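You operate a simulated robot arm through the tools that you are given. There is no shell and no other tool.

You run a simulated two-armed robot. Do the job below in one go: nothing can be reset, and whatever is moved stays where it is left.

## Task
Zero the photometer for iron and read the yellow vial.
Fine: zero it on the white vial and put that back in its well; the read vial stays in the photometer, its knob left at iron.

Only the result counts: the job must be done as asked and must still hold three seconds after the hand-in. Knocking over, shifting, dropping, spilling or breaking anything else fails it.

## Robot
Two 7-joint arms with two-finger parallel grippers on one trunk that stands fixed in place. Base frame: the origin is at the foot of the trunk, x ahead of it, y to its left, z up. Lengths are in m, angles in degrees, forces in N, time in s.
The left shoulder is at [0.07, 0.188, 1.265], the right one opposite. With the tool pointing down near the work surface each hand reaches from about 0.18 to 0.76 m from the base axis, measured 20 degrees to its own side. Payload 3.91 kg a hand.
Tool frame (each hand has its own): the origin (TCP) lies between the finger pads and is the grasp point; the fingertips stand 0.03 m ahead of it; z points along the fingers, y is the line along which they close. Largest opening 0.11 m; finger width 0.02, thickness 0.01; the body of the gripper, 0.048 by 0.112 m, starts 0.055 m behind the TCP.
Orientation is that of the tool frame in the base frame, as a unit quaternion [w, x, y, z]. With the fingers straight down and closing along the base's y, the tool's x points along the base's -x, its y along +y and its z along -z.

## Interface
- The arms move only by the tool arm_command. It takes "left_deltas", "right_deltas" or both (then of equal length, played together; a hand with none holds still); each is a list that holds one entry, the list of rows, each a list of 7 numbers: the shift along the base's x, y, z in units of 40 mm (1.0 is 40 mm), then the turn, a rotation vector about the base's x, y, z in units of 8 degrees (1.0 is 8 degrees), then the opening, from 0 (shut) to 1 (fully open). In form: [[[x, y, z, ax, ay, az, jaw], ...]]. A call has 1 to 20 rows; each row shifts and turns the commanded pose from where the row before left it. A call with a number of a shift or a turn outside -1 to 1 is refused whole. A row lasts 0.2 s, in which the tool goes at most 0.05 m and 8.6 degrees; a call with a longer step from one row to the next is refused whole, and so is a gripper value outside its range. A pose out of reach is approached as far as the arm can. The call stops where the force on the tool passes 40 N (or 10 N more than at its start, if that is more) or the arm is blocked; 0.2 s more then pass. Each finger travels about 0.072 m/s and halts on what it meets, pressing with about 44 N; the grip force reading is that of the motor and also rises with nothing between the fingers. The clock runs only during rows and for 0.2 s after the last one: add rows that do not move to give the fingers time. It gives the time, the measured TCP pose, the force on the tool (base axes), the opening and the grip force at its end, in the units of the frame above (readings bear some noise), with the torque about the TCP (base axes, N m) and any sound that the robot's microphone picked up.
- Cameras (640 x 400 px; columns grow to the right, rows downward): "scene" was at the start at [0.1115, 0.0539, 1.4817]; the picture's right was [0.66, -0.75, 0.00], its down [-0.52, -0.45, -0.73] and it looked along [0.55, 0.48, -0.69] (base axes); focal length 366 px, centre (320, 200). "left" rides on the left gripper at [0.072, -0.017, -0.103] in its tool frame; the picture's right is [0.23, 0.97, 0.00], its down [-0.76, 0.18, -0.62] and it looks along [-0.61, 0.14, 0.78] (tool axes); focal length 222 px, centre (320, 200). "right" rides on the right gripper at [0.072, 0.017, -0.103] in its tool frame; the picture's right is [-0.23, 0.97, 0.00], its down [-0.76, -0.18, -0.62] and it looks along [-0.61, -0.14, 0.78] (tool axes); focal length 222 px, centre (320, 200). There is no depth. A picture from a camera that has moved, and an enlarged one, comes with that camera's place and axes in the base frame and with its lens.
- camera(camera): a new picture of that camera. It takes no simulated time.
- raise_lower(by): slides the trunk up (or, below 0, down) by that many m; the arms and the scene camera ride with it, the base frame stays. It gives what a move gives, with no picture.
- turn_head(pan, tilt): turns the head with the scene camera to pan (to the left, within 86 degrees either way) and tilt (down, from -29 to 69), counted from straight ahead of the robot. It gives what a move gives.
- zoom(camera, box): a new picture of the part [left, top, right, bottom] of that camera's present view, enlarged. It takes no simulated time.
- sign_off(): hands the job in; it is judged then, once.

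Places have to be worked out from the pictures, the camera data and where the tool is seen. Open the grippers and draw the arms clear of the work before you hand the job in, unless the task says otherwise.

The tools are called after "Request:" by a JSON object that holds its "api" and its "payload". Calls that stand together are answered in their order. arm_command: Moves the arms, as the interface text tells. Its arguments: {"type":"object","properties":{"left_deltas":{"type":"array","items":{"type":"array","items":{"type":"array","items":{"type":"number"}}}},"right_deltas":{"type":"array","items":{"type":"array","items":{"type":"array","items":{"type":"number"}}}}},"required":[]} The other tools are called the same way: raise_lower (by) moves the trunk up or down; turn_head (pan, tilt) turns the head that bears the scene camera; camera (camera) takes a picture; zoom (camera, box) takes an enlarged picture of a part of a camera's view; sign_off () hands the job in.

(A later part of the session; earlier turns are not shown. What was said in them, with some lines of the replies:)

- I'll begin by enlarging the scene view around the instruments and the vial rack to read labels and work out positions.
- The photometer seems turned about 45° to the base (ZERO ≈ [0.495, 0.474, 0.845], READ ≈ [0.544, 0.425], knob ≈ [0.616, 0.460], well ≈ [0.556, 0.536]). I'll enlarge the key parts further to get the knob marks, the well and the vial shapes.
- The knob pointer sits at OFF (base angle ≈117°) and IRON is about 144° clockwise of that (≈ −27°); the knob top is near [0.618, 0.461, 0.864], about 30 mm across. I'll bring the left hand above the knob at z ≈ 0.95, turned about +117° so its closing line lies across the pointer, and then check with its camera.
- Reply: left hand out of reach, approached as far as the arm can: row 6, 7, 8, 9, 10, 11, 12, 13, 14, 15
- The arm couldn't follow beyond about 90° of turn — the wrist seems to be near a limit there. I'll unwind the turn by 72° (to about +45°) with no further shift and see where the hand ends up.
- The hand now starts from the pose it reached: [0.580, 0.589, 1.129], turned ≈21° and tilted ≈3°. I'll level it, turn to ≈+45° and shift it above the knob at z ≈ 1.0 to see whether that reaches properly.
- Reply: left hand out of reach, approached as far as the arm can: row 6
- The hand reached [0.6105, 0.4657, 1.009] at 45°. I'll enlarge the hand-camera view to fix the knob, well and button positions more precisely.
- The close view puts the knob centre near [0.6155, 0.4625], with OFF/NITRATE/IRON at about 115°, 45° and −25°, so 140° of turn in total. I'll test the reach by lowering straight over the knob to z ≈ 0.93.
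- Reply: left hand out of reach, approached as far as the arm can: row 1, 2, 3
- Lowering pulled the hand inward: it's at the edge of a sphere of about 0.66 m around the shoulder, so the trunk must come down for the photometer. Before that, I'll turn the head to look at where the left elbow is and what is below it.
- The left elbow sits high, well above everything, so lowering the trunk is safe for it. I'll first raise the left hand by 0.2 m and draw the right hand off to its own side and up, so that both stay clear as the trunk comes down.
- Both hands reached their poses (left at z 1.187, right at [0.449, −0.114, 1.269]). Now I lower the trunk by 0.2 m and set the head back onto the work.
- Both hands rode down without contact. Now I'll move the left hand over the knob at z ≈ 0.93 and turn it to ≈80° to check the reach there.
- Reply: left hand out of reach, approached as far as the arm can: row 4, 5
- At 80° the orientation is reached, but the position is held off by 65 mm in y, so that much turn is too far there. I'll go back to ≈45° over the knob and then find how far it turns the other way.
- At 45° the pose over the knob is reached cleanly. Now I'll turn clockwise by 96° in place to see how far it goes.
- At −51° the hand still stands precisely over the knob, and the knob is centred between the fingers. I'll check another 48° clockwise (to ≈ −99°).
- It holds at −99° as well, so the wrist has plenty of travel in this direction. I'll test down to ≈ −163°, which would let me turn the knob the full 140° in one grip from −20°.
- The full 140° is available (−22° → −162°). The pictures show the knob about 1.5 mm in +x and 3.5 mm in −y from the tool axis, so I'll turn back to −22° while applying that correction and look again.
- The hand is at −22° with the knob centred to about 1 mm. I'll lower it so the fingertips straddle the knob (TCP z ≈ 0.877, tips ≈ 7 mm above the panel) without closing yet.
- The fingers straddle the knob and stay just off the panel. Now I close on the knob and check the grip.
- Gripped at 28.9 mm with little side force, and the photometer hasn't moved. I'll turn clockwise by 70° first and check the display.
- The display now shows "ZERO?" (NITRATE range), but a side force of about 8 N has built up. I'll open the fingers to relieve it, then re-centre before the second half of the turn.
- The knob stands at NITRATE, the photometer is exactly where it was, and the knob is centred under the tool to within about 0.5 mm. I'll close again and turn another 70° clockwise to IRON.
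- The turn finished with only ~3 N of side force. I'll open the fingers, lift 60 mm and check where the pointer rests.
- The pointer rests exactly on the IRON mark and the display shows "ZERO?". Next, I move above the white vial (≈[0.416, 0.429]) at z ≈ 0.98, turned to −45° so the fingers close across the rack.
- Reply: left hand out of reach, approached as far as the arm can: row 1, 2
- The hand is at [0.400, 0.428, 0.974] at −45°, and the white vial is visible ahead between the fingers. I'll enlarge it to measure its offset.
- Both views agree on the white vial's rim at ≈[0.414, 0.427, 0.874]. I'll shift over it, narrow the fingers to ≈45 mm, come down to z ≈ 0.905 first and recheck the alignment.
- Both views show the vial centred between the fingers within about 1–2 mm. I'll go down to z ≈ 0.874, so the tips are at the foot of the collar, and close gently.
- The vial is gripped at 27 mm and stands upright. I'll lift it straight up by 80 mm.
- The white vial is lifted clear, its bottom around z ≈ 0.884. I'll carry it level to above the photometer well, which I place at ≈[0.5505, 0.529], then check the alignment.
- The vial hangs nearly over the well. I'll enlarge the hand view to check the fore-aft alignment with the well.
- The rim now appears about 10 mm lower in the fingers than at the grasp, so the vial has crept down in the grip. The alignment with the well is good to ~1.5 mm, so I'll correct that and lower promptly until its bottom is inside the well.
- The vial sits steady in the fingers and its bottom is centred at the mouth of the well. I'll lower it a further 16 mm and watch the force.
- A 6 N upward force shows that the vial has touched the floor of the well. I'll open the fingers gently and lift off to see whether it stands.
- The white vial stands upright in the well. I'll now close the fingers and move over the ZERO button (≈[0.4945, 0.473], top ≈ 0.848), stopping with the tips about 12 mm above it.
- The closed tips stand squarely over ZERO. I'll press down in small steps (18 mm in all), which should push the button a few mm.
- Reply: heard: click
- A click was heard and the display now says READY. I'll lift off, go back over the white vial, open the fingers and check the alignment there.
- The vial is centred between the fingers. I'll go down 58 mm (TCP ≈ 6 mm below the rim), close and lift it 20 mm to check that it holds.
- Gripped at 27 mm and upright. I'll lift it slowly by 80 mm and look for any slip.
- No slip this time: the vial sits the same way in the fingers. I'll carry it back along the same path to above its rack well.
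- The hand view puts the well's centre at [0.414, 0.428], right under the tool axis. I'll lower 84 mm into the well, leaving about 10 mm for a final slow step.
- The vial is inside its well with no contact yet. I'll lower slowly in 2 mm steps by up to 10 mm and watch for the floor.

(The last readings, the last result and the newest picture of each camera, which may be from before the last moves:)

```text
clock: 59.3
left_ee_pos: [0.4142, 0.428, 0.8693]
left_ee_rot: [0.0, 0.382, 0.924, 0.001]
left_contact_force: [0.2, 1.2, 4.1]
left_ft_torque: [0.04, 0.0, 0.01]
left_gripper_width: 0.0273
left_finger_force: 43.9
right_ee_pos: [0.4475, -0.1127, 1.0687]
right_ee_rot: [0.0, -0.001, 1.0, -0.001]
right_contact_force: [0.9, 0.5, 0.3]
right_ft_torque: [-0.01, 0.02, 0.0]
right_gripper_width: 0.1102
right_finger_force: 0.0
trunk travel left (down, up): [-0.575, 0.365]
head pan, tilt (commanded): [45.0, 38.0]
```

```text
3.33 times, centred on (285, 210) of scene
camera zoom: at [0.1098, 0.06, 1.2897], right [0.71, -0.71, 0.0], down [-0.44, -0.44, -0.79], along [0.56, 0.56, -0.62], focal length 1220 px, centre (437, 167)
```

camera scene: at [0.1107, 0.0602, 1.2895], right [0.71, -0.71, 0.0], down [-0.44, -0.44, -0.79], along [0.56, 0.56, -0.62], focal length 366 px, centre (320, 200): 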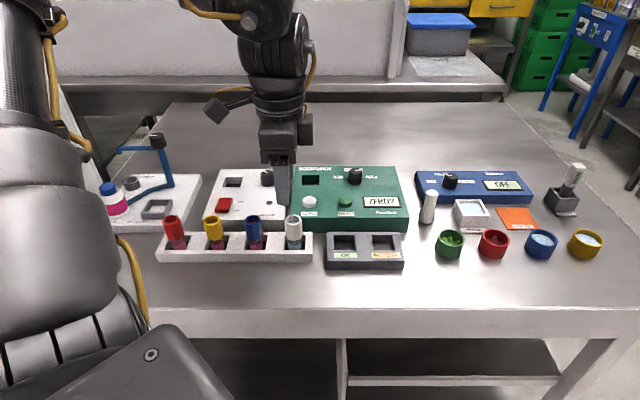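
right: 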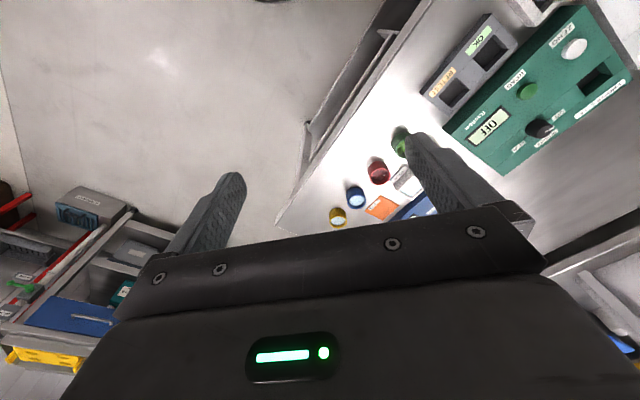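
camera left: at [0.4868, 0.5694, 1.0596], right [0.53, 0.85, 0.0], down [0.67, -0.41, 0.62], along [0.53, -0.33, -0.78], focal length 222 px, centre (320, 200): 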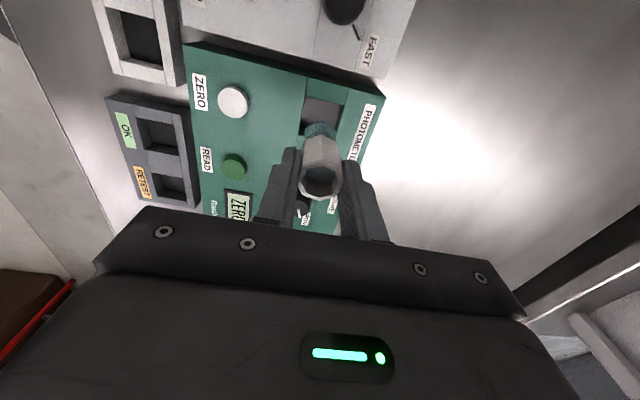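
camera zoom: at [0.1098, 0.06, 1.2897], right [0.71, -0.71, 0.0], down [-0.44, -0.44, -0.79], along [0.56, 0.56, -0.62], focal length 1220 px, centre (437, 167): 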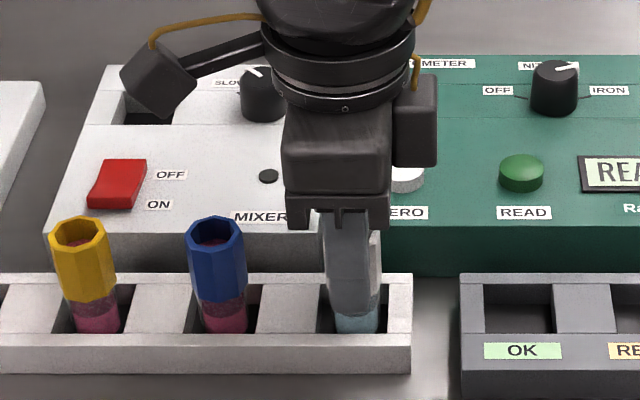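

A 4 N upward force shows it's seated. I'll open the fingers and rise 90 mm.

Request:
{"api": "arm_command", "payload": {"left_deltas": [[[0, 0, 0, 0, 0, 0, 0.28], [0, 0, 0, 0, 0, 0, 0.36], [0, 0, 0, 0, 0, 0, 0.42], [0, 0, 0, 0, 0, 0, 0.42], [0, 0, 0.4, 0, 0, 0, 0.42], [0, 0, 0.9, 0, 0, 0, 0.42], [0, 0, 0.95, 0, 0, 0, 0.42], [0, 0, 0, 0, 0, 0, 0.42]]]}}

Request:
{"api": "zoom", "payload": {"camera": "scene", "box": [200, 150, 350, 270]}}

Request:
{"api": "camera", "payload": {"camera": "left"}}

```text
clock: 61.1
left_ee_pos: [0.4143, 0.427, 0.9567]
left_ee_rot: [-0.001, 0.383, 0.924, 0.0]
left_contact_force: [0.0, 0.1, 0.7]
left_ft_torque: [0.04, 0.01, 0.01]
left_gripper_width: 0.0462
left_finger_force: 0.1
right_ee_pos: [0.449, -0.1134, 1.0687]
right_ee_rot: [0.0, 0.0, 1.0, -0.001]
right_contact_force: [-0.3, 0.4, -1.5]
right_ft_torque: [-0.02, -0.02, 0.01]
right_gripper_width: 0.1101
right_finger_force: 0.0
trunk travel left (down, up): [-0.575, 0.365]
head pan, tilt (commanded): [45.0, 38.0]
```

```text
3.33 times, centred on (275, 210) of scene
camera zoom: at [0.1108, 0.0609, 1.2894], right [0.71, -0.71, 0.0], down [-0.44, -0.44, -0.79], along [0.56, 0.56, -0.62], focal length 1220 px, centre (470, 167)
```

zoom: 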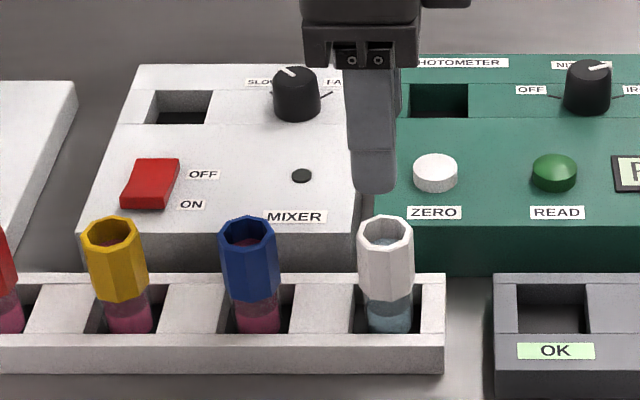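

```text
taken
camera left: at [0.3507, 0.4665, 1.0618], right [0.53, 0.85, 0.0], down [0.67, -0.41, 0.62], along [0.53, -0.33, -0.78], focal length 222 px, centre (320, 200)
```

left: 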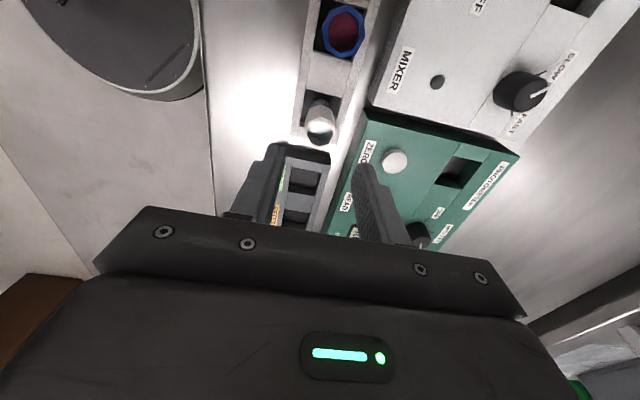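

The white vial stands in its own well again. Next is the yellow vial, two pitches further along the rack at ≈[0.3155, 0.528]; I'll move above it at the same height and look.

Request:
{"api": "arm_command", "payload": {"left_deltas": [[[-0.4, 0.4, 0, 0, 0, 0, 0.42], [-0.6, 0.6, 0, 0, 0, 0, 0.42], [-0.6, 0.6, 0, 0, 0, 0, 0.42], [-0.6, 0.6, 0, 0, 0, 0, 0.42], [-0.2825, 0.305, 0, 0, 0, 0, 0.42], [0, 0, 0, 0, 0, 0, 0.42]]]}}

Request:
{"api": "zoom", "payload": {"camera": "left", "box": [240, 60, 400, 185]}}

Request:
{"api": "camera", "payload": {"camera": "scene"}}

```text
clock: 62.5
left_ee_pos: [0.3132, 0.5279, 0.9581]
left_ee_rot: [-0.001, 0.382, 0.924, 0.0]
left_contact_force: [-0.8, 1.0, 0.2]
left_ft_torque: [-0.03, 0.03, 0.02]
left_gripper_width: 0.0465
left_finger_force: 0.0
right_ee_pos: [0.4481, -0.1126, 1.0695]
right_ee_rot: [-0.001, 0.0, 1.0, 0.0]
right_contact_force: [0.7, 0.0, 0.9]
right_ft_torque: [-0.01, 0.01, -0.05]
right_gripper_width: 0.1102
right_finger_force: 0.0
trunk travel left (down, up): [-0.575, 0.365]
head pan, tilt (commanded): [45.0, 38.0]
```

```text
3.20 times, centred on (320, 122) of left
camera zoom: at [0.2495, 0.5664, 1.0625], right [0.53, 0.85, 0.0], down [0.67, -0.41, 0.62], along [0.53, -0.33, -0.78], focal length 711 px, centre (320, 448)
```

zoom: 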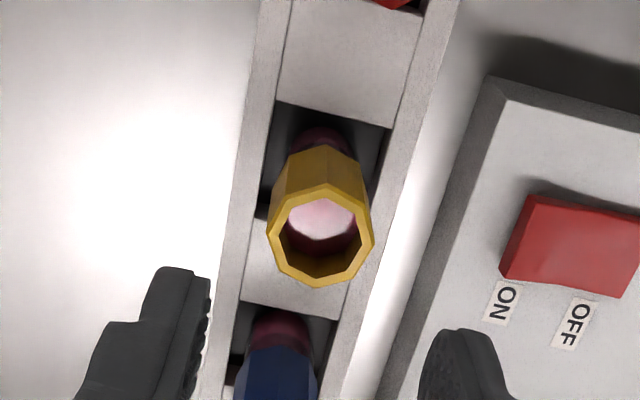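

```text
taken
camera scene: at [0.1104, 0.0601, 1.2895], right [0.71, -0.71, 0.0], down [-0.44, -0.44, -0.79], along [0.56, 0.56, -0.62], focal length 366 px, centre (320, 200)
```

scene: 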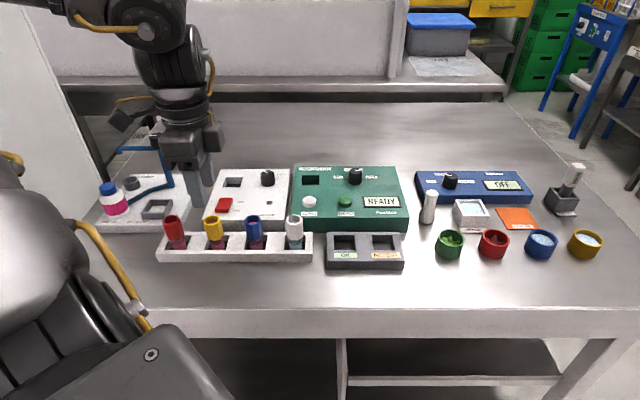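

The yellow vial is centred under the tool to within 1 mm. I'll lower to z ≈ 0.868 and close on its collar.

Request:
{"api": "arm_command", "payload": {"left_deltas": [[[0, 0, -0.7, 0, 0, 0, 0.42], [0, 0, -0.9, 0, 0, 0, 0.42], [0, 0, -0.4, 0, 0, 0, 0.42], [0, 0, -0.22, 0, 0, 0, 0.42], [0, 0, 0, 0, 0, 0, 0.42]]]}}

Request:
{"api": "zoom", "payload": {"camera": "left", "box": [240, 80, 400, 205]}}

Request:
{"api": "zoom", "payload": {"camera": "scene", "box": [150, 150, 300, 270]}}

```text
clock: 63.7
left_ee_pos: [0.3143, 0.5275, 0.8705]
left_ee_rot: [-0.001, 0.382, 0.924, 0.001]
left_contact_force: [0.1, 0.9, -0.1]
left_ft_torque: [0.02, 0.02, -0.01]
left_gripper_width: 0.0461
left_finger_force: 0.1
right_ee_pos: [0.4473, -0.1135, 1.0682]
right_ee_rot: [0.0, 0.001, 1.0, 0.0]
right_contact_force: [0.3, 0.1, 0.1]
right_ft_torque: [-0.04, -0.03, 0.0]
right_gripper_width: 0.1098
right_finger_force: 0.0
trunk travel left (down, up): [-0.575, 0.365]
head pan, tilt (commanded): [45.0, 38.0]
```

```text
3.20 times, centred on (320, 142) of left
camera zoom: at [0.2501, 0.5666, 0.9749], right [0.53, 0.85, 0.0], down [0.67, -0.41, 0.62], along [0.53, -0.33, -0.78], focal length 711 px, centre (320, 384)
```

zoom: 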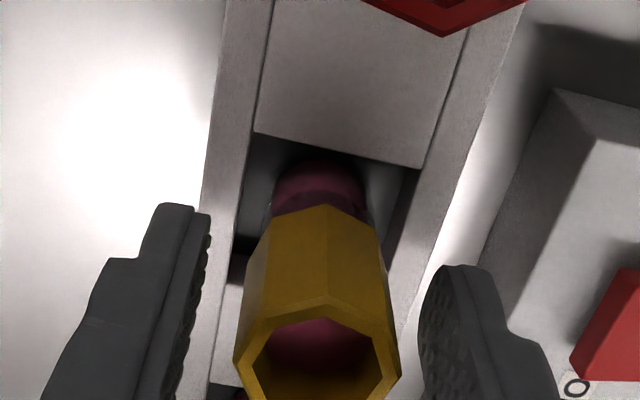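

```text
3.33 times, centred on (225, 210) of scene
camera zoom: at [0.11, 0.0602, 1.2896], right [0.71, -0.71, 0.0], down [-0.44, -0.44, -0.79], along [0.56, 0.56, -0.62], focal length 1220 px, centre (637, 167)
```

zoom: 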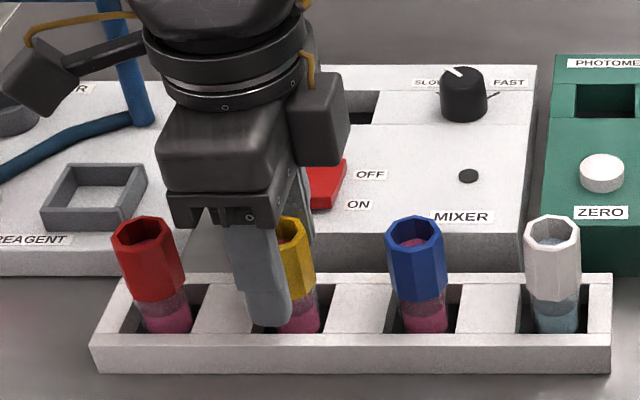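

The collar stands centred between the fingers, which are clear of the neighbours and the mixer. I'll close on it.

Request:
{"api": "arm_command", "payload": {"left_deltas": [[[0, 0, 0, 0, 0, 0, 0.34], [0, 0, 0, 0, 0, 0, 0.24], [0, 0, 0, 0, 0, 0, 0.15], [0, 0, 0, 0, 0, 0, 0.15], [0, 0, 0, 0, 0, 0, 0.15]]]}}

Request:
{"api": "zoom", "payload": {"camera": "left", "box": [240, 80, 400, 205]}}

Request:
{"api": "zoom", "payload": {"camera": "scene", "box": [150, 150, 300, 270]}}

```text
clock: 64.9
left_ee_pos: [0.3145, 0.5273, 0.8692]
left_ee_rot: [-0.002, 0.382, 0.924, 0.001]
left_contact_force: [-1.1, 1.0, 0.3]
left_ft_torque: [0.02, 0.01, 0.0]
left_gripper_width: 0.0272
left_finger_force: 43.9
right_ee_pos: [0.4483, -0.1136, 1.0689]
right_ee_rot: [0.0, 0.0, 1.0, 0.0]
right_contact_force: [0.9, -0.5, 0.8]
right_ft_torque: [0.0, 0.02, -0.01]
right_gripper_width: 0.11
right_finger_force: 0.0
trunk travel left (down, up): [-0.575, 0.365]
head pan, tilt (commanded): [45.0, 38.0]
```

```text
3.20 times, centred on (320, 142) of left
camera zoom: at [0.2503, 0.5668, 0.9749], right [0.53, 0.85, 0.0], down [0.67, -0.41, 0.62], along [0.53, -0.33, -0.78], focal length 711 px, centre (320, 384)
```

zoom: 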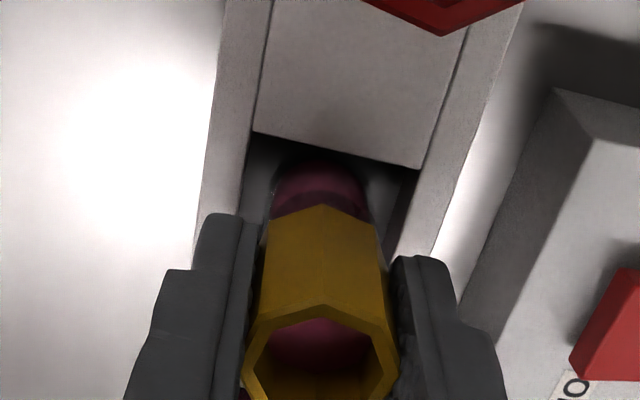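

```text
3.33 times, centred on (225, 210) of scene
camera zoom: at [0.1102, 0.0604, 1.2895], right [0.71, -0.71, 0.0], down [-0.44, -0.44, -0.79], along [0.56, 0.56, -0.62], focal length 1220 px, centre (637, 167)
```

zoom: 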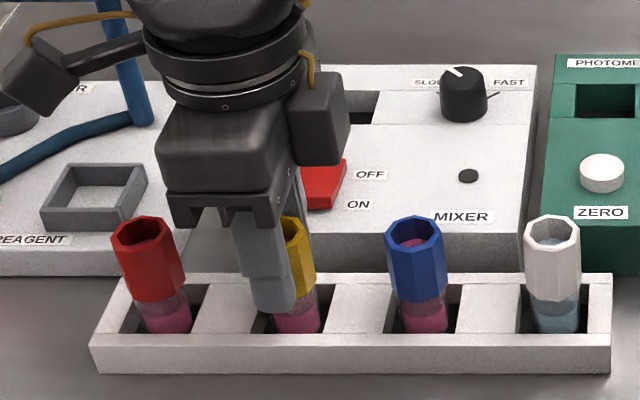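

The yellow vial is gripped at 27 mm and stands upright. I'll lift it slowly by 90 mm.

Request:
{"api": "arm_command", "payload": {"left_deltas": [[[0, 0, 0.15, 0, 0, 0, 0.15], [0, 0, 0.3, 0, 0, 0, 0.15], [0, 0, 0.45, 0, 0, 0, 0.15], [0, 0, 0.5, 0, 0, 0, 0.15], [0, 0, 0.5, 0, 0, 0, 0.15], [0, 0, 0.35, 0, 0, 0, 0.15], [0, 0, 0, 0, 0, 0, 0.15]]]}}

Request:
{"api": "zoom", "payload": {"camera": "left", "box": [240, 80, 400, 205]}}

Request:
{"api": "zoom", "payload": {"camera": "scene", "box": [150, 120, 300, 270]}}

```text
clock: 66.5
left_ee_pos: [0.3158, 0.5278, 0.9619]
left_ee_rot: [0.001, 0.382, 0.924, 0.0]
left_contact_force: [-0.1, 0.0, 0.1]
left_ft_torque: [-0.03, 0.01, -0.01]
left_gripper_width: 0.027
left_finger_force: 43.5
right_ee_pos: [0.4492, -0.1136, 1.0685]
right_ee_rot: [0.0, 0.0, 1.0, 0.0]
right_contact_force: [-0.4, 0.2, -0.3]
right_ft_torque: [0.01, -0.02, 0.01]
right_gripper_width: 0.1098
right_finger_force: 0.0
trunk travel left (down, up): [-0.575, 0.365]
head pan, tilt (commanded): [45.0, 38.0]
```

```text
3.20 times, centred on (320, 142) of left
camera zoom: at [0.2522, 0.5665, 1.0656], right [0.53, 0.85, 0.0], down [0.67, -0.41, 0.62], along [0.53, -0.33, -0.78], focal length 711 px, centre (320, 384)
```

zoom: 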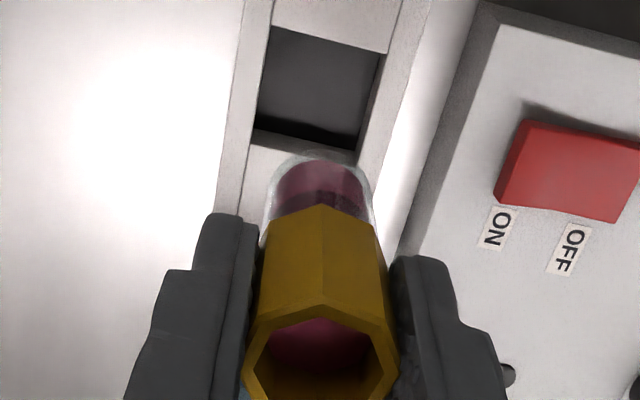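

```text
2.67 times, centred on (225, 195) of scene
camera zoom: at [0.1103, 0.0607, 1.2895], right [0.71, -0.71, 0.0], down [-0.44, -0.44, -0.79], along [0.56, 0.56, -0.62], focal length 976 px, centre (573, 213)
```

zoom: 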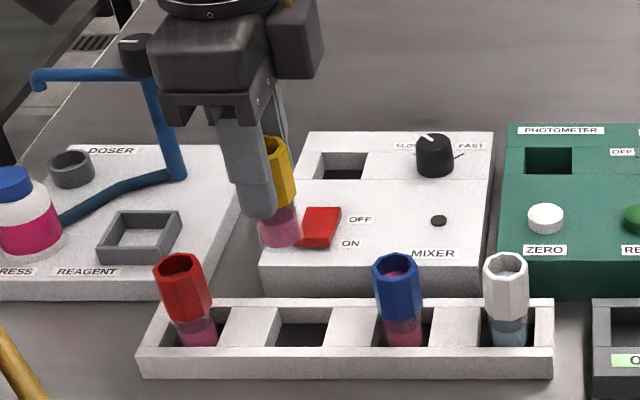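

It holds without slipping. I'll carry it level across to the photometer well, ramping the speed gently.

Request:
{"api": "arm_command", "payload": {"left_deltas": [[[0.3, 0, 0, 0, 0, 0, 0.15], [0.6, 0, 0, 0, 0, 0, 0.15], [0.75, 0, 0, 0, 0, 0, 0.15], [0.75, 0, 0, 0, 0, 0, 0.15], [0.75, 0, 0, 0, 0, 0, 0.15], [0.75, 0, 0, 0, 0, 0, 0.15], [0.75, 0, 0, 0, 0, 0, 0.15], [0.75, 0.0175, 0, 0, 0, 0, 0.15], [0.3275, 0.02, 0, 0, 0, 0, 0.15], [0.2, 0, 0, 0, 0, 0, 0.15], [0, 0, 0, 0, 0, 0, 0.15]]]}}

Request:
{"api": "zoom", "payload": {"camera": "left", "box": [240, 80, 400, 205]}}

Request:
{"api": "zoom", "payload": {"camera": "scene", "box": [250, 110, 370, 210]}}

```text
clock: 68.9
left_ee_pos: [0.554, 0.5307, 0.9601]
left_ee_rot: [-0.001, 0.383, 0.924, -0.001]
left_contact_force: [-0.6, 0.4, -0.4]
left_ft_torque: [0.03, 0.03, 0.0]
left_gripper_width: 0.0269
left_finger_force: 44.0
right_ee_pos: [0.4477, -0.1133, 1.0692]
right_ee_rot: [0.0, -0.001, 1.0, 0.0]
right_contact_force: [1.0, 0.7, -0.3]
right_ft_torque: [-0.01, 0.02, 0.01]
right_gripper_width: 0.1101
right_finger_force: 0.1
trunk travel left (down, up): [-0.575, 0.365]
head pan, tilt (commanded): [45.0, 38.0]
```

```text
3.20 times, centred on (320, 142) of left
camera zoom: at [0.4891, 0.5687, 1.0652], right [0.53, 0.85, 0.0], down [0.66, -0.41, 0.62], along [0.53, -0.33, -0.78], focal length 711 px, centre (320, 384)
```

zoom: 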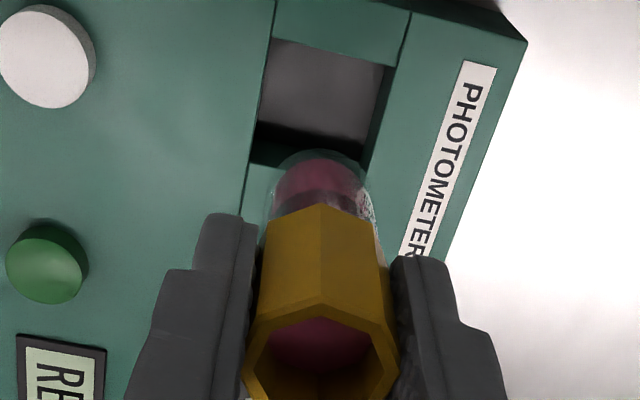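

```text
4.00 times, centred on (310, 160) of scene
camera zoom: at [0.1101, 0.0604, 1.2896], right [0.71, -0.71, 0.0], down [-0.44, -0.44, -0.79], along [0.56, 0.56, -0.62], focal length 1464 px, centre (360, 360)
```

zoom: 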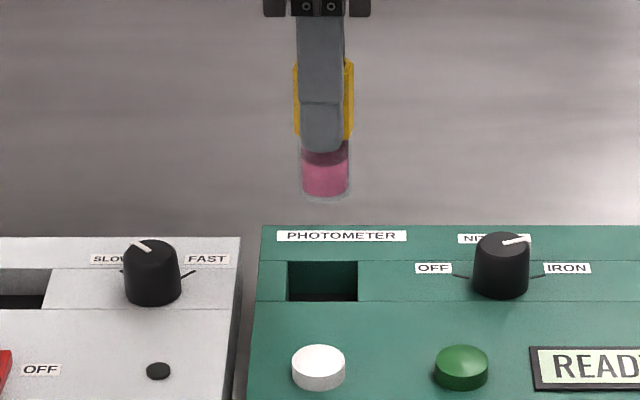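

The vial is about 2 mm off the well's centre, mostly in +x, so I'll correct by 1.8 mm in −x and lower 66 mm, leaving the last centimetre for slow steps.

Request:
{"api": "arm_command", "payload": {"left_deltas": [[[-0.045, 0, -0.3, 0, 0, 0, 0.15], [0, 0, -0.5, 0, 0, 0, 0.15], [0, 0, -0.3, 0, 0, 0, 0.15], [0, 0, 0, 0, 0, 0, 0.15]]]}}

Request:
{"api": "zoom", "payload": {"camera": "left", "box": [240, 80, 400, 205]}}

Request:
{"api": "zoom", "payload": {"camera": "scene", "box": [250, 110, 370, 210]}}

```text
clock: 69.9
left_ee_pos: [0.5495, 0.5288, 0.9162]
left_ee_rot: [-0.001, 0.382, 0.924, 0.0]
left_contact_force: [-0.2, 0.5, 0.7]
left_ft_torque: [0.02, -0.02, -0.02]
left_gripper_width: 0.0271
left_finger_force: 44.3
right_ee_pos: [0.448, -0.1137, 1.0693]
right_ee_rot: [-0.001, 0.0, 1.0, 0.0]
right_contact_force: [0.7, -0.1, -0.5]
right_ft_torque: [0.02, 0.02, 0.02]
right_gripper_width: 0.1101
right_finger_force: 0.0
trunk travel left (down, up): [-0.575, 0.365]
head pan, tilt (commanded): [45.0, 38.0]
```

```text
3.20 times, centred on (320, 142) of left
camera zoom: at [0.4862, 0.5691, 1.0214], right [0.53, 0.85, 0.0], down [0.67, -0.41, 0.62], along [0.53, -0.33, -0.78], focal length 711 px, centre (320, 384)
```

zoom: 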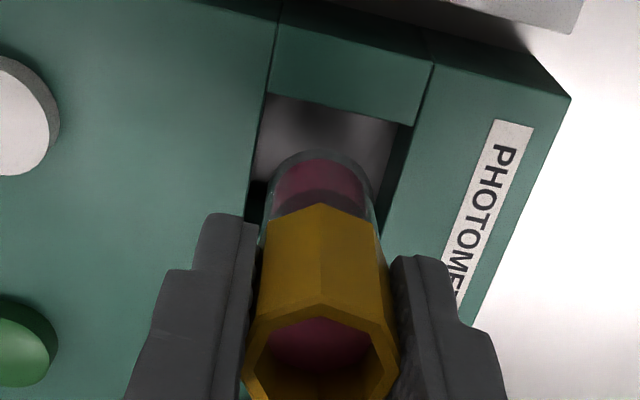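

```text
4.00 times, centred on (310, 160) of scene
camera zoom: at [0.1102, 0.0602, 1.2896], right [0.71, -0.71, 0.0], down [-0.44, -0.44, -0.79], along [0.56, 0.56, -0.62], focal length 1464 px, centre (360, 360)
```

zoom: 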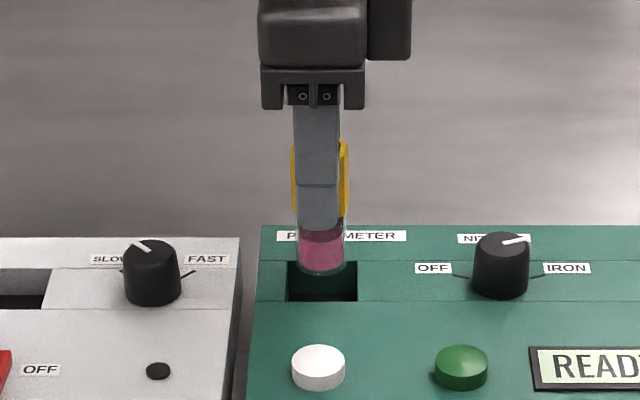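

The vial is centred over the well's mouth in both views. I'll lower it on in, slowly at the end.

Request:
{"api": "arm_command", "payload": {"left_deltas": [[[0, 0, -0.25, 0, 0, 0, 0.15], [0, 0, -0.25, 0, 0, 0, 0.15], [0, 0, -0.1, 0, 0, 0, 0.15], [0, 0, -0.06, 0, 0, 0, 0.15], [0, 0, -0.06, 0, 0, 0, 0.15]]]}}

Request:
{"api": "zoom", "payload": {"camera": "scene", "box": [250, 110, 370, 210]}}

```text
clock: 71.1
left_ee_pos: [0.5511, 0.53, 0.887]
left_ee_rot: [-0.001, 0.381, 0.924, -0.001]
left_contact_force: [-0.1, 0.8, 0.5]
left_ft_torque: [0.01, 0.0, 0.04]
left_gripper_width: 0.027
left_finger_force: 44.0
right_ee_pos: [0.4473, -0.1143, 1.0684]
right_ee_rot: [0.0, 0.001, 1.0, 0.0]
right_contact_force: [0.1, -0.8, 0.3]
right_ft_torque: [0.02, -0.01, 0.02]
right_gripper_width: 0.1098
right_finger_force: 0.1
trunk travel left (down, up): [-0.575, 0.365]
head pan, tilt (commanded): [45.0, 38.0]
```

```text
4.00 times, centred on (310, 160) of scene
camera zoom: at [0.1103, 0.0604, 1.2895], right [0.71, -0.71, 0.0], down [-0.44, -0.44, -0.79], along [0.56, 0.56, -0.62], focal length 1464 px, centre (360, 360)
```

zoom: 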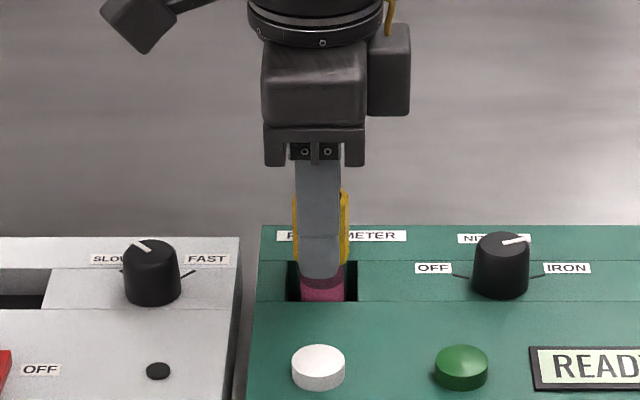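

No floor contact yet at z 0.887. I'll continue down in 1.5–2 mm steps.

Request:
{"api": "arm_command", "payload": {"left_deltas": [[[0, 0, -0.05, 0, 0, 0, 0.15], [0, 0, -0.05, 0, 0, 0, 0.15], [0, 0, -0.04, 0, 0, 0, 0.15]]]}}

```text
clock: 71.9
left_ee_pos: [0.5517, 0.529, 0.8831]
left_ee_rot: [0.0, 0.382, 0.924, 0.0]
left_contact_force: [1.0, -0.1, -0.9]
left_ft_torque: [-0.02, -0.02, -0.01]
left_gripper_width: 0.0269
left_finger_force: 44.0
right_ee_pos: [0.4485, -0.1144, 1.0689]
right_ee_rot: [-0.001, 0.0, 1.0, 0.0]
right_contact_force: [-0.1, 0.8, 0.9]
right_ft_torque: [0.04, -0.02, -0.02]
right_gripper_width: 0.11
right_finger_force: 0.1
trunk travel left (down, up): [-0.575, 0.365]
head pan, tilt (commanded): [45.0, 38.0]
```

Still free at z ≈ 0.882; I'll go on a further 4 mm with the tips still above the panel.

Request:
{"api": "arm_command", "payload": {"left_deltas": [[[0, 0, -0.04, 0, 0, 0, 0.15], [0, 0, -0.03, 0, 0, 0, 0.15], [0, 0, -0.03, 0, 0, 0, 0.15]]]}}

Request:
{"api": "zoom", "payload": {"camera": "scene", "box": [250, 110, 370, 210]}}

Request:
{"api": "zoom", "payload": {"camera": "left", "box": [240, 80, 400, 205]}}

```text
clock: 72.7
left_ee_pos: [0.5511, 0.5295, 0.8825]
left_ee_rot: [0.003, 0.382, 0.924, 0.002]
left_contact_force: [3.8, 6.6, 22.7]
left_ft_torque: [0.31, -0.14, -0.01]
left_gripper_width: 0.027
left_finger_force: 44.3
right_ee_pos: [0.4466, -0.1139, 1.0705]
right_ee_rot: [0.001, 0.0, 1.0, 0.0]
right_contact_force: [-0.6, 0.0, 0.0]
right_ft_torque: [-0.01, 0.01, -0.03]
right_gripper_width: 0.1099
right_finger_force: 0.0
trunk travel left (down, up): [-0.575, 0.365]
head pan, tilt (commanded): [45.0, 38.0]
```

```text
4.00 times, centred on (310, 160) of scene
camera zoom: at [0.1084, 0.0587, 1.2901], right [0.71, -0.71, 0.0], down [-0.43, -0.43, -0.79], along [0.56, 0.56, -0.61], focal length 1464 px, centre (360, 360)
```

zoom: 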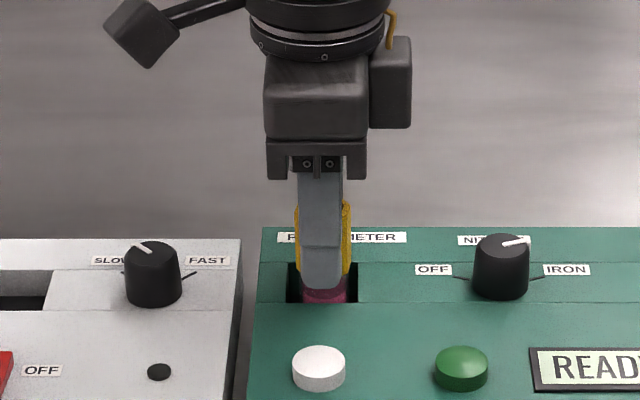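

```text
3.20 times, centred on (320, 142) of left
camera zoom: at [0.486, 0.5679, 0.9862], right [0.53, 0.85, 0.01], down [0.66, -0.41, 0.63], along [0.53, -0.33, -0.78], focal length 711 px, centre (320, 384)
```

zoom: 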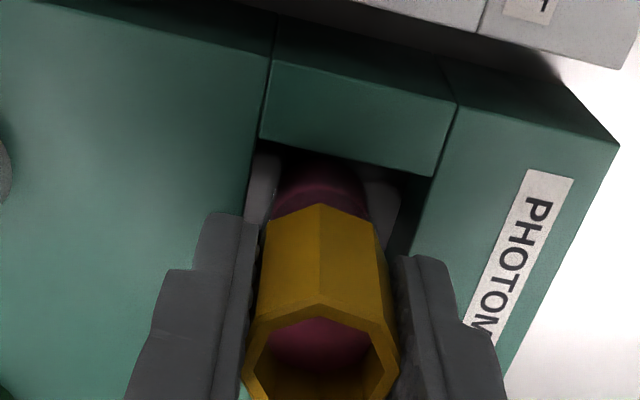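

The vial is now pressed on the floor with 23 N. I'll back off about 2 mm to relieve that, then open the fingers gently and rise.

Request:
{"api": "arm_command", "payload": {"left_deltas": [[[0, 0, 0.05, 0, 0, 0, 0.15], [0, 0, 0, 0, 0, 0, 0.15]]]}}

```text
clock: 73.3
left_ee_pos: [0.5501, 0.529, 0.8826]
left_ee_rot: [0.0, 0.383, 0.924, 0.001]
left_contact_force: [4.7, 4.2, 18.6]
left_ft_torque: [0.19, -0.17, -0.02]
left_gripper_width: 0.0268
left_finger_force: 43.6
right_ee_pos: [0.4464, -0.1149, 1.069]
right_ee_rot: [0.0, 0.0, 1.0, 0.0]
right_contact_force: [0.6, 0.7, -0.7]
right_ft_torque: [0.02, -0.02, 0.0]
right_gripper_width: 0.1101
right_finger_force: 0.1
trunk travel left (down, up): [-0.575, 0.365]
head pan, tilt (commanded): [45.0, 38.0]
```

Still 19 N of load; I'll ease up another 2 mm.

Request:
{"api": "arm_command", "payload": {"left_deltas": [[[0, 0, 0.04, 0, 0, 0, 0.15], [0, 0, 0, 0, 0, 0, 0.15]]]}}

```text
clock: 73.9
left_ee_pos: [0.5505, 0.5294, 0.8826]
left_ee_rot: [-0.001, 0.383, 0.924, -0.001]
left_contact_force: [3.0, -0.7, 10.3]
left_ft_torque: [-0.08, -0.19, -0.01]
left_gripper_width: 0.0271
left_finger_force: 43.8
right_ee_pos: [0.4471, -0.1146, 1.0684]
right_ee_rot: [0.0, 0.0, 1.0, 0.0]
right_contact_force: [0.1, 0.7, 0.2]
right_ft_torque: [0.02, -0.02, -0.02]
right_gripper_width: 0.11
right_finger_force: 0.1
trunk travel left (down, up): [-0.575, 0.365]
head pan, tilt (commanded): [45.0, 38.0]
```

The load is down to 10 N. One more millimetre, then I open the fingers and rise clear of the vial.

Request:
{"api": "arm_command", "payload": {"left_deltas": [[[0, 0, 0.025, 0, 0, 0, 0.15], [0, 0, 0, 0, 0, 0, 0.22], [0, 0, 0, 0, 0, 0, 0.28], [0, 0, 0, 0, 0, 0, 0.36], [0, 0, 0, 0, 0, 0, 0.44], [0, 0, 0, 0, 0, 0, 0.44], [0, 0, 0.5, 0, 0, 0, 0.44], [0, 0, 0.95, 0, 0, 0, 0.44], [0, 0, 0, 0, 0, 0, 0.44]]]}}

Request:
{"api": "zoom", "payload": {"camera": "scene", "box": [250, 110, 410, 230]}}

Request:
{"api": "zoom", "payload": {"camera": "left", "box": [240, 60, 400, 185]}}

```text
clock: 75.9
left_ee_pos: [0.5507, 0.531, 0.9412]
left_ee_rot: [-0.001, 0.382, 0.924, -0.001]
left_contact_force: [0.7, -0.1, 0.2]
left_ft_torque: [-0.03, -0.01, 0.01]
left_gripper_width: 0.0482
left_finger_force: 0.1
right_ee_pos: [0.4481, -0.1129, 1.069]
right_ee_rot: [0.001, 0.0, 1.0, -0.001]
right_contact_force: [0.8, 0.5, 0.4]
right_ft_torque: [-0.01, 0.03, 0.0]
right_gripper_width: 0.1101
right_finger_force: 0.0
trunk travel left (down, up): [-0.575, 0.365]
head pan, tilt (commanded): [45.0, 38.0]
```

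```text
3.33 times, centred on (330, 170) of scene
camera zoom: at [0.1109, 0.0612, 1.2894], right [0.71, -0.71, 0.0], down [-0.44, -0.44, -0.79], along [0.56, 0.56, -0.62], focal length 1220 px, centre (287, 300)
```

zoom: 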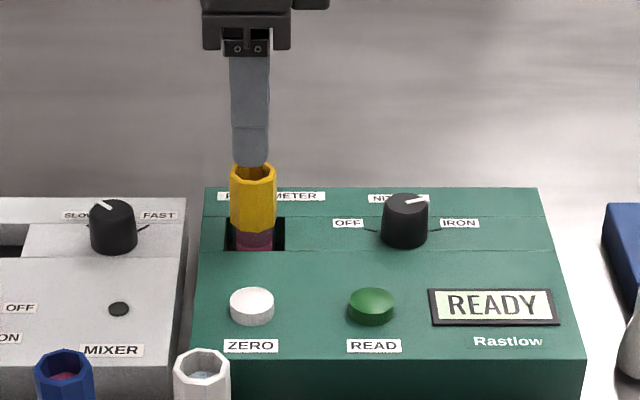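

```text
3.20 times, centred on (320, 122) of left
camera zoom: at [0.4871, 0.57, 1.0448], right [0.53, 0.85, 0.0], down [0.67, -0.41, 0.62], along [0.53, -0.33, -0.78], focal length 711 px, centre (320, 448)
```

zoom: 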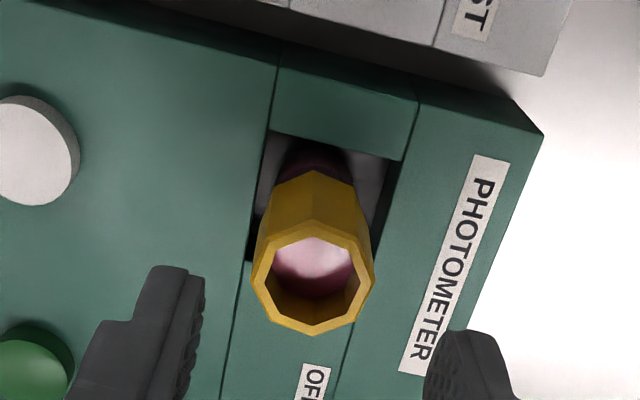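

The yellow vial stands upright in the well and the display still says READY. I'll close the fingers and move over the READ button (≈[0.544, 0.424]), stopping just above it.

Request:
{"api": "arm_command", "payload": {"left_deltas": [[[-0.0406, -0.6575, 0, 0, 0, 0, 0.3], [-0.0406, -0.6575, 0, 0, 0, 0, 0.15], [-0.0406, -0.6575, 0, 0, 0, 0, 0], [-0.0406, -0.6575, 0, 0, 0, 0, 0], [0, 0, -0.62, 0, 0, 0, 0], [0, 0, -0.62, 0, 0, 0, 0], [0, 0, 0, 0, 0, 0, 0]]]}}

Request:
{"api": "zoom", "payload": {"camera": "scene", "box": [250, 120, 410, 240]}}

Request:
{"api": "zoom", "payload": {"camera": "left", "box": [240, 80, 400, 205]}}

```text
clock: 77.5
left_ee_pos: [0.5439, 0.4234, 0.8907]
left_ee_rot: [-0.001, 0.383, 0.924, 0.0]
left_contact_force: [0.4, -0.4, 0.8]
left_ft_torque: [-0.02, 0.02, -0.03]
left_gripper_width: 0.0
left_finger_force: 37.5
right_ee_pos: [0.4476, -0.1134, 1.0688]
right_ee_rot: [0.0, 0.0, 1.0, 0.0]
right_contact_force: [0.3, -0.5, 0.3]
right_ft_torque: [0.01, -0.01, -0.04]
right_gripper_width: 0.1095
right_finger_force: 0.1
trunk travel left (down, up): [-0.575, 0.365]
head pan, tilt (commanded): [45.0, 38.0]
```

```text
3.33 times, centred on (330, 180) of scene
camera zoom: at [0.1098, 0.0599, 1.2896], right [0.71, -0.71, 0.0], down [-0.44, -0.44, -0.79], along [0.56, 0.56, -0.62], focal length 1220 px, centre (287, 267)
```

zoom: 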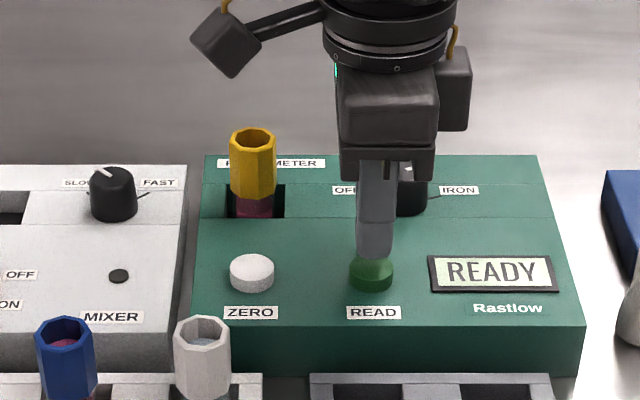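

```text
3.20 times, centred on (320, 142) of left
camera zoom: at [0.4802, 0.4625, 0.9953], right [0.53, 0.85, 0.0], down [0.66, -0.41, 0.62], along [0.53, -0.33, -0.78], focal length 711 px, centre (320, 384)
```

zoom: 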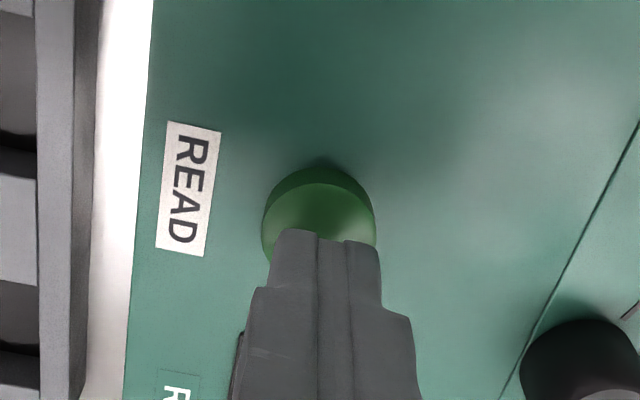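

The closed tips are right over READ, as they were over ZERO. I'll press with the same small steps.

Request:
{"api": "arm_command", "payload": {"left_deltas": [[[0, 0, -0.15, 0, 0, 0, 0], [0, 0, -0.1, 0, 0, 0, 0], [0, 0, -0.05, 0, 0, 0, 0], [0, 0, -0.05, 0, 0, 0, 0]]]}}

Request:
{"api": "zoom", "payload": {"camera": "scene", "box": [250, 120, 410, 240]}}

```text
clock: 78.5
left_ee_pos: [0.5436, 0.4252, 0.8783]
left_ee_rot: [0.0, 0.383, 0.924, 0.0]
left_contact_force: [0.5, -0.8, 2.1]
left_ft_torque: [-0.02, 0.02, 0.0]
left_gripper_width: 0.0
left_finger_force: 37.3
right_ee_pos: [0.4472, -0.1135, 1.0678]
right_ee_rot: [0.0, 0.0, 1.0, 0.0]
right_contact_force: [0.0, 0.5, 0.3]
right_ft_torque: [-0.01, -0.02, 0.02]
right_gripper_width: 0.1103
right_finger_force: 0.1
trunk travel left (down, up): [-0.575, 0.365]
head pan, tilt (commanded): [45.0, 38.0]
heard: click
```

```text
3.33 times, centred on (330, 180) of scene
camera zoom: at [0.1099, 0.0599, 1.2896], right [0.71, -0.71, 0.0], down [-0.44, -0.44, -0.79], along [0.56, 0.56, -0.62], focal length 1220 px, centre (287, 267)
```

zoom: 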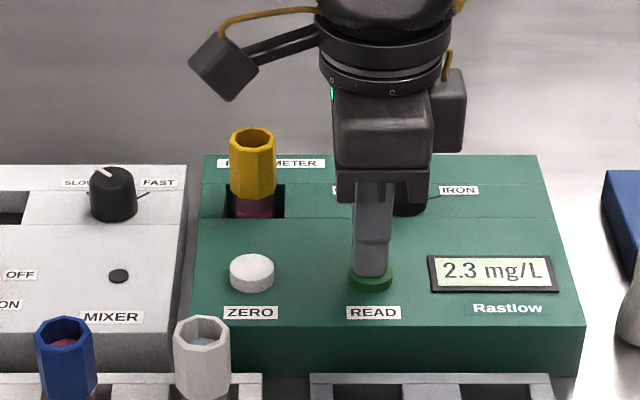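

A click was heard and the display reads 2.3 mg/L. I'll lift straight off, then draw the hand back and up well clear of the work, and open the fingers.

Request:
{"api": "arm_command", "payload": {"left_deltas": [[[0, 0, 0.5, 0, 0, 0, 0], [0, 0, 0.9, 0, 0, 0, 0], [0, 0, 0.9, 0, 0, 0, 0], [0, 0, 0.9, 0, 0, 0, 0], [-0.5, 0, 0.6, 0, 0, 0, 0.3], [-0.7, 0, 0.5, 0, 0, 0, 0.6], [-0.7, 0, 0.5, 0, 0, 0, 1], [-0.7, 0, 0.3, 0, 0, 0, 1], [-0.7, 0, 0, 0, 0, 0, 1], [0, 0, 0, 0, 0, 0, 1]]]}}

Request:
{"api": "camera", "payload": {"camera": "scene"}}

Request:
{"api": "zoom", "payload": {"camera": "scene", "box": [240, 140, 420, 270]}}

Request:
{"api": "zoom", "payload": {"camera": "scene", "box": [90, 150, 330, 280]}}

```text
clock: 80.7
left_ee_pos: [0.4126, 0.4247, 1.0828]
left_ee_rot: [-0.001, 0.381, 0.925, 0.0]
left_contact_force: [-1.1, -0.8, 0.0]
left_ft_torque: [0.0, 0.0, 0.0]
left_gripper_width: 0.1102
left_finger_force: 0.0
right_ee_pos: [0.4478, -0.1134, 1.0692]
right_ee_rot: [-0.002, 0.0, 1.0, 0.0]
right_contact_force: [-0.4, 0.9, -0.6]
right_ft_torque: [-0.04, -0.01, 0.0]
right_gripper_width: 0.1099
right_finger_force: 0.1
trunk travel left (down, up): [-0.575, 0.365]
head pan, tilt (commanded): [45.0, 38.0]
```

```text
taken
camera scene: at [0.1111, 0.0599, 1.2895], right [0.71, -0.71, 0.0], down [-0.44, -0.44, -0.79], along [0.56, 0.56, -0.62], focal length 366 px, centre (320, 200)
```

scene: 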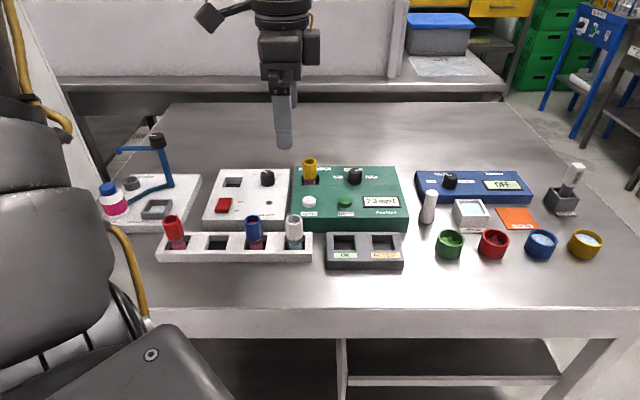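

```text
3.08 times, centred on (330, 205) of scene
camera zoom: at [0.1111, 0.0599, 1.2895], right [0.71, -0.71, 0.0], down [-0.44, -0.44, -0.79], along [0.56, 0.56, -0.62], focal length 1126 px, centre (289, 185)
```

zoom: 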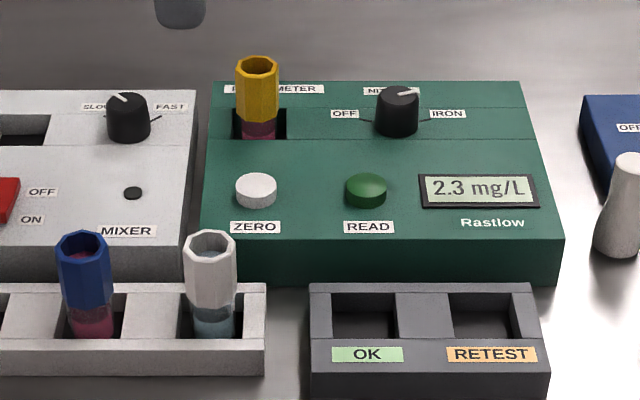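

```text
2.67 times, centred on (210, 215) of scene
camera zoom: at [0.1111, 0.0599, 1.2895], right [0.71, -0.71, 0.0], down [-0.44, -0.44, -0.79], along [0.56, 0.56, -0.62], focal length 976 px, centre (613, 160)
```

zoom: 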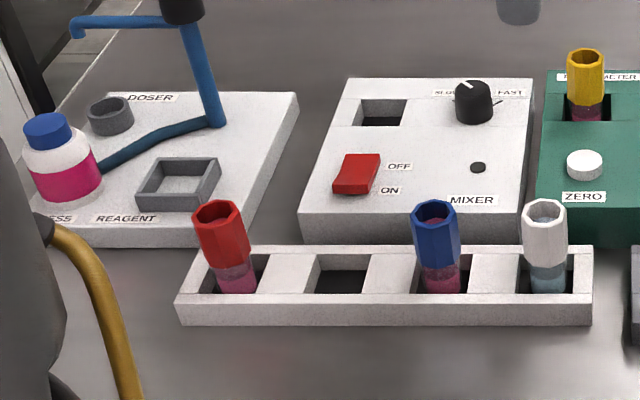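

The knob is at IRON and the display reads 2.3 mg/L. The yellow vial is in the photometer, the white one is back in its well, nothing else has moved, and both hands are open and clear. I'm handing the job in.

Request:
{"api": "sign_off", "payload": {}}

```text
The job is handed in.
```

I zeroed the photometer for iron on the white vial and then read the yellow vial: **2.3 mg/L**.

- **Zeroing:** I turned the knob from OFF to IRON and pressed ZERO with the white vial in the photometer. The display changed to READY.
- **White vial:** It is back in its own well in the rack, upright.
- **Yellow vial:** It is still in the photometer, with the reading on the display and the knob at IRON.

Setting the yellow vial down pressed it onto the floor of the photometer's well with about 23 N before I eased off. It stood upright afterwards and the photometer did not move.

I saw nothing else knocked, shifted or spilled. Both hands are open and clear of the work. The trunk is 0.2 m lower than at the start, because the left hand could not reach the photometer from the starting height.
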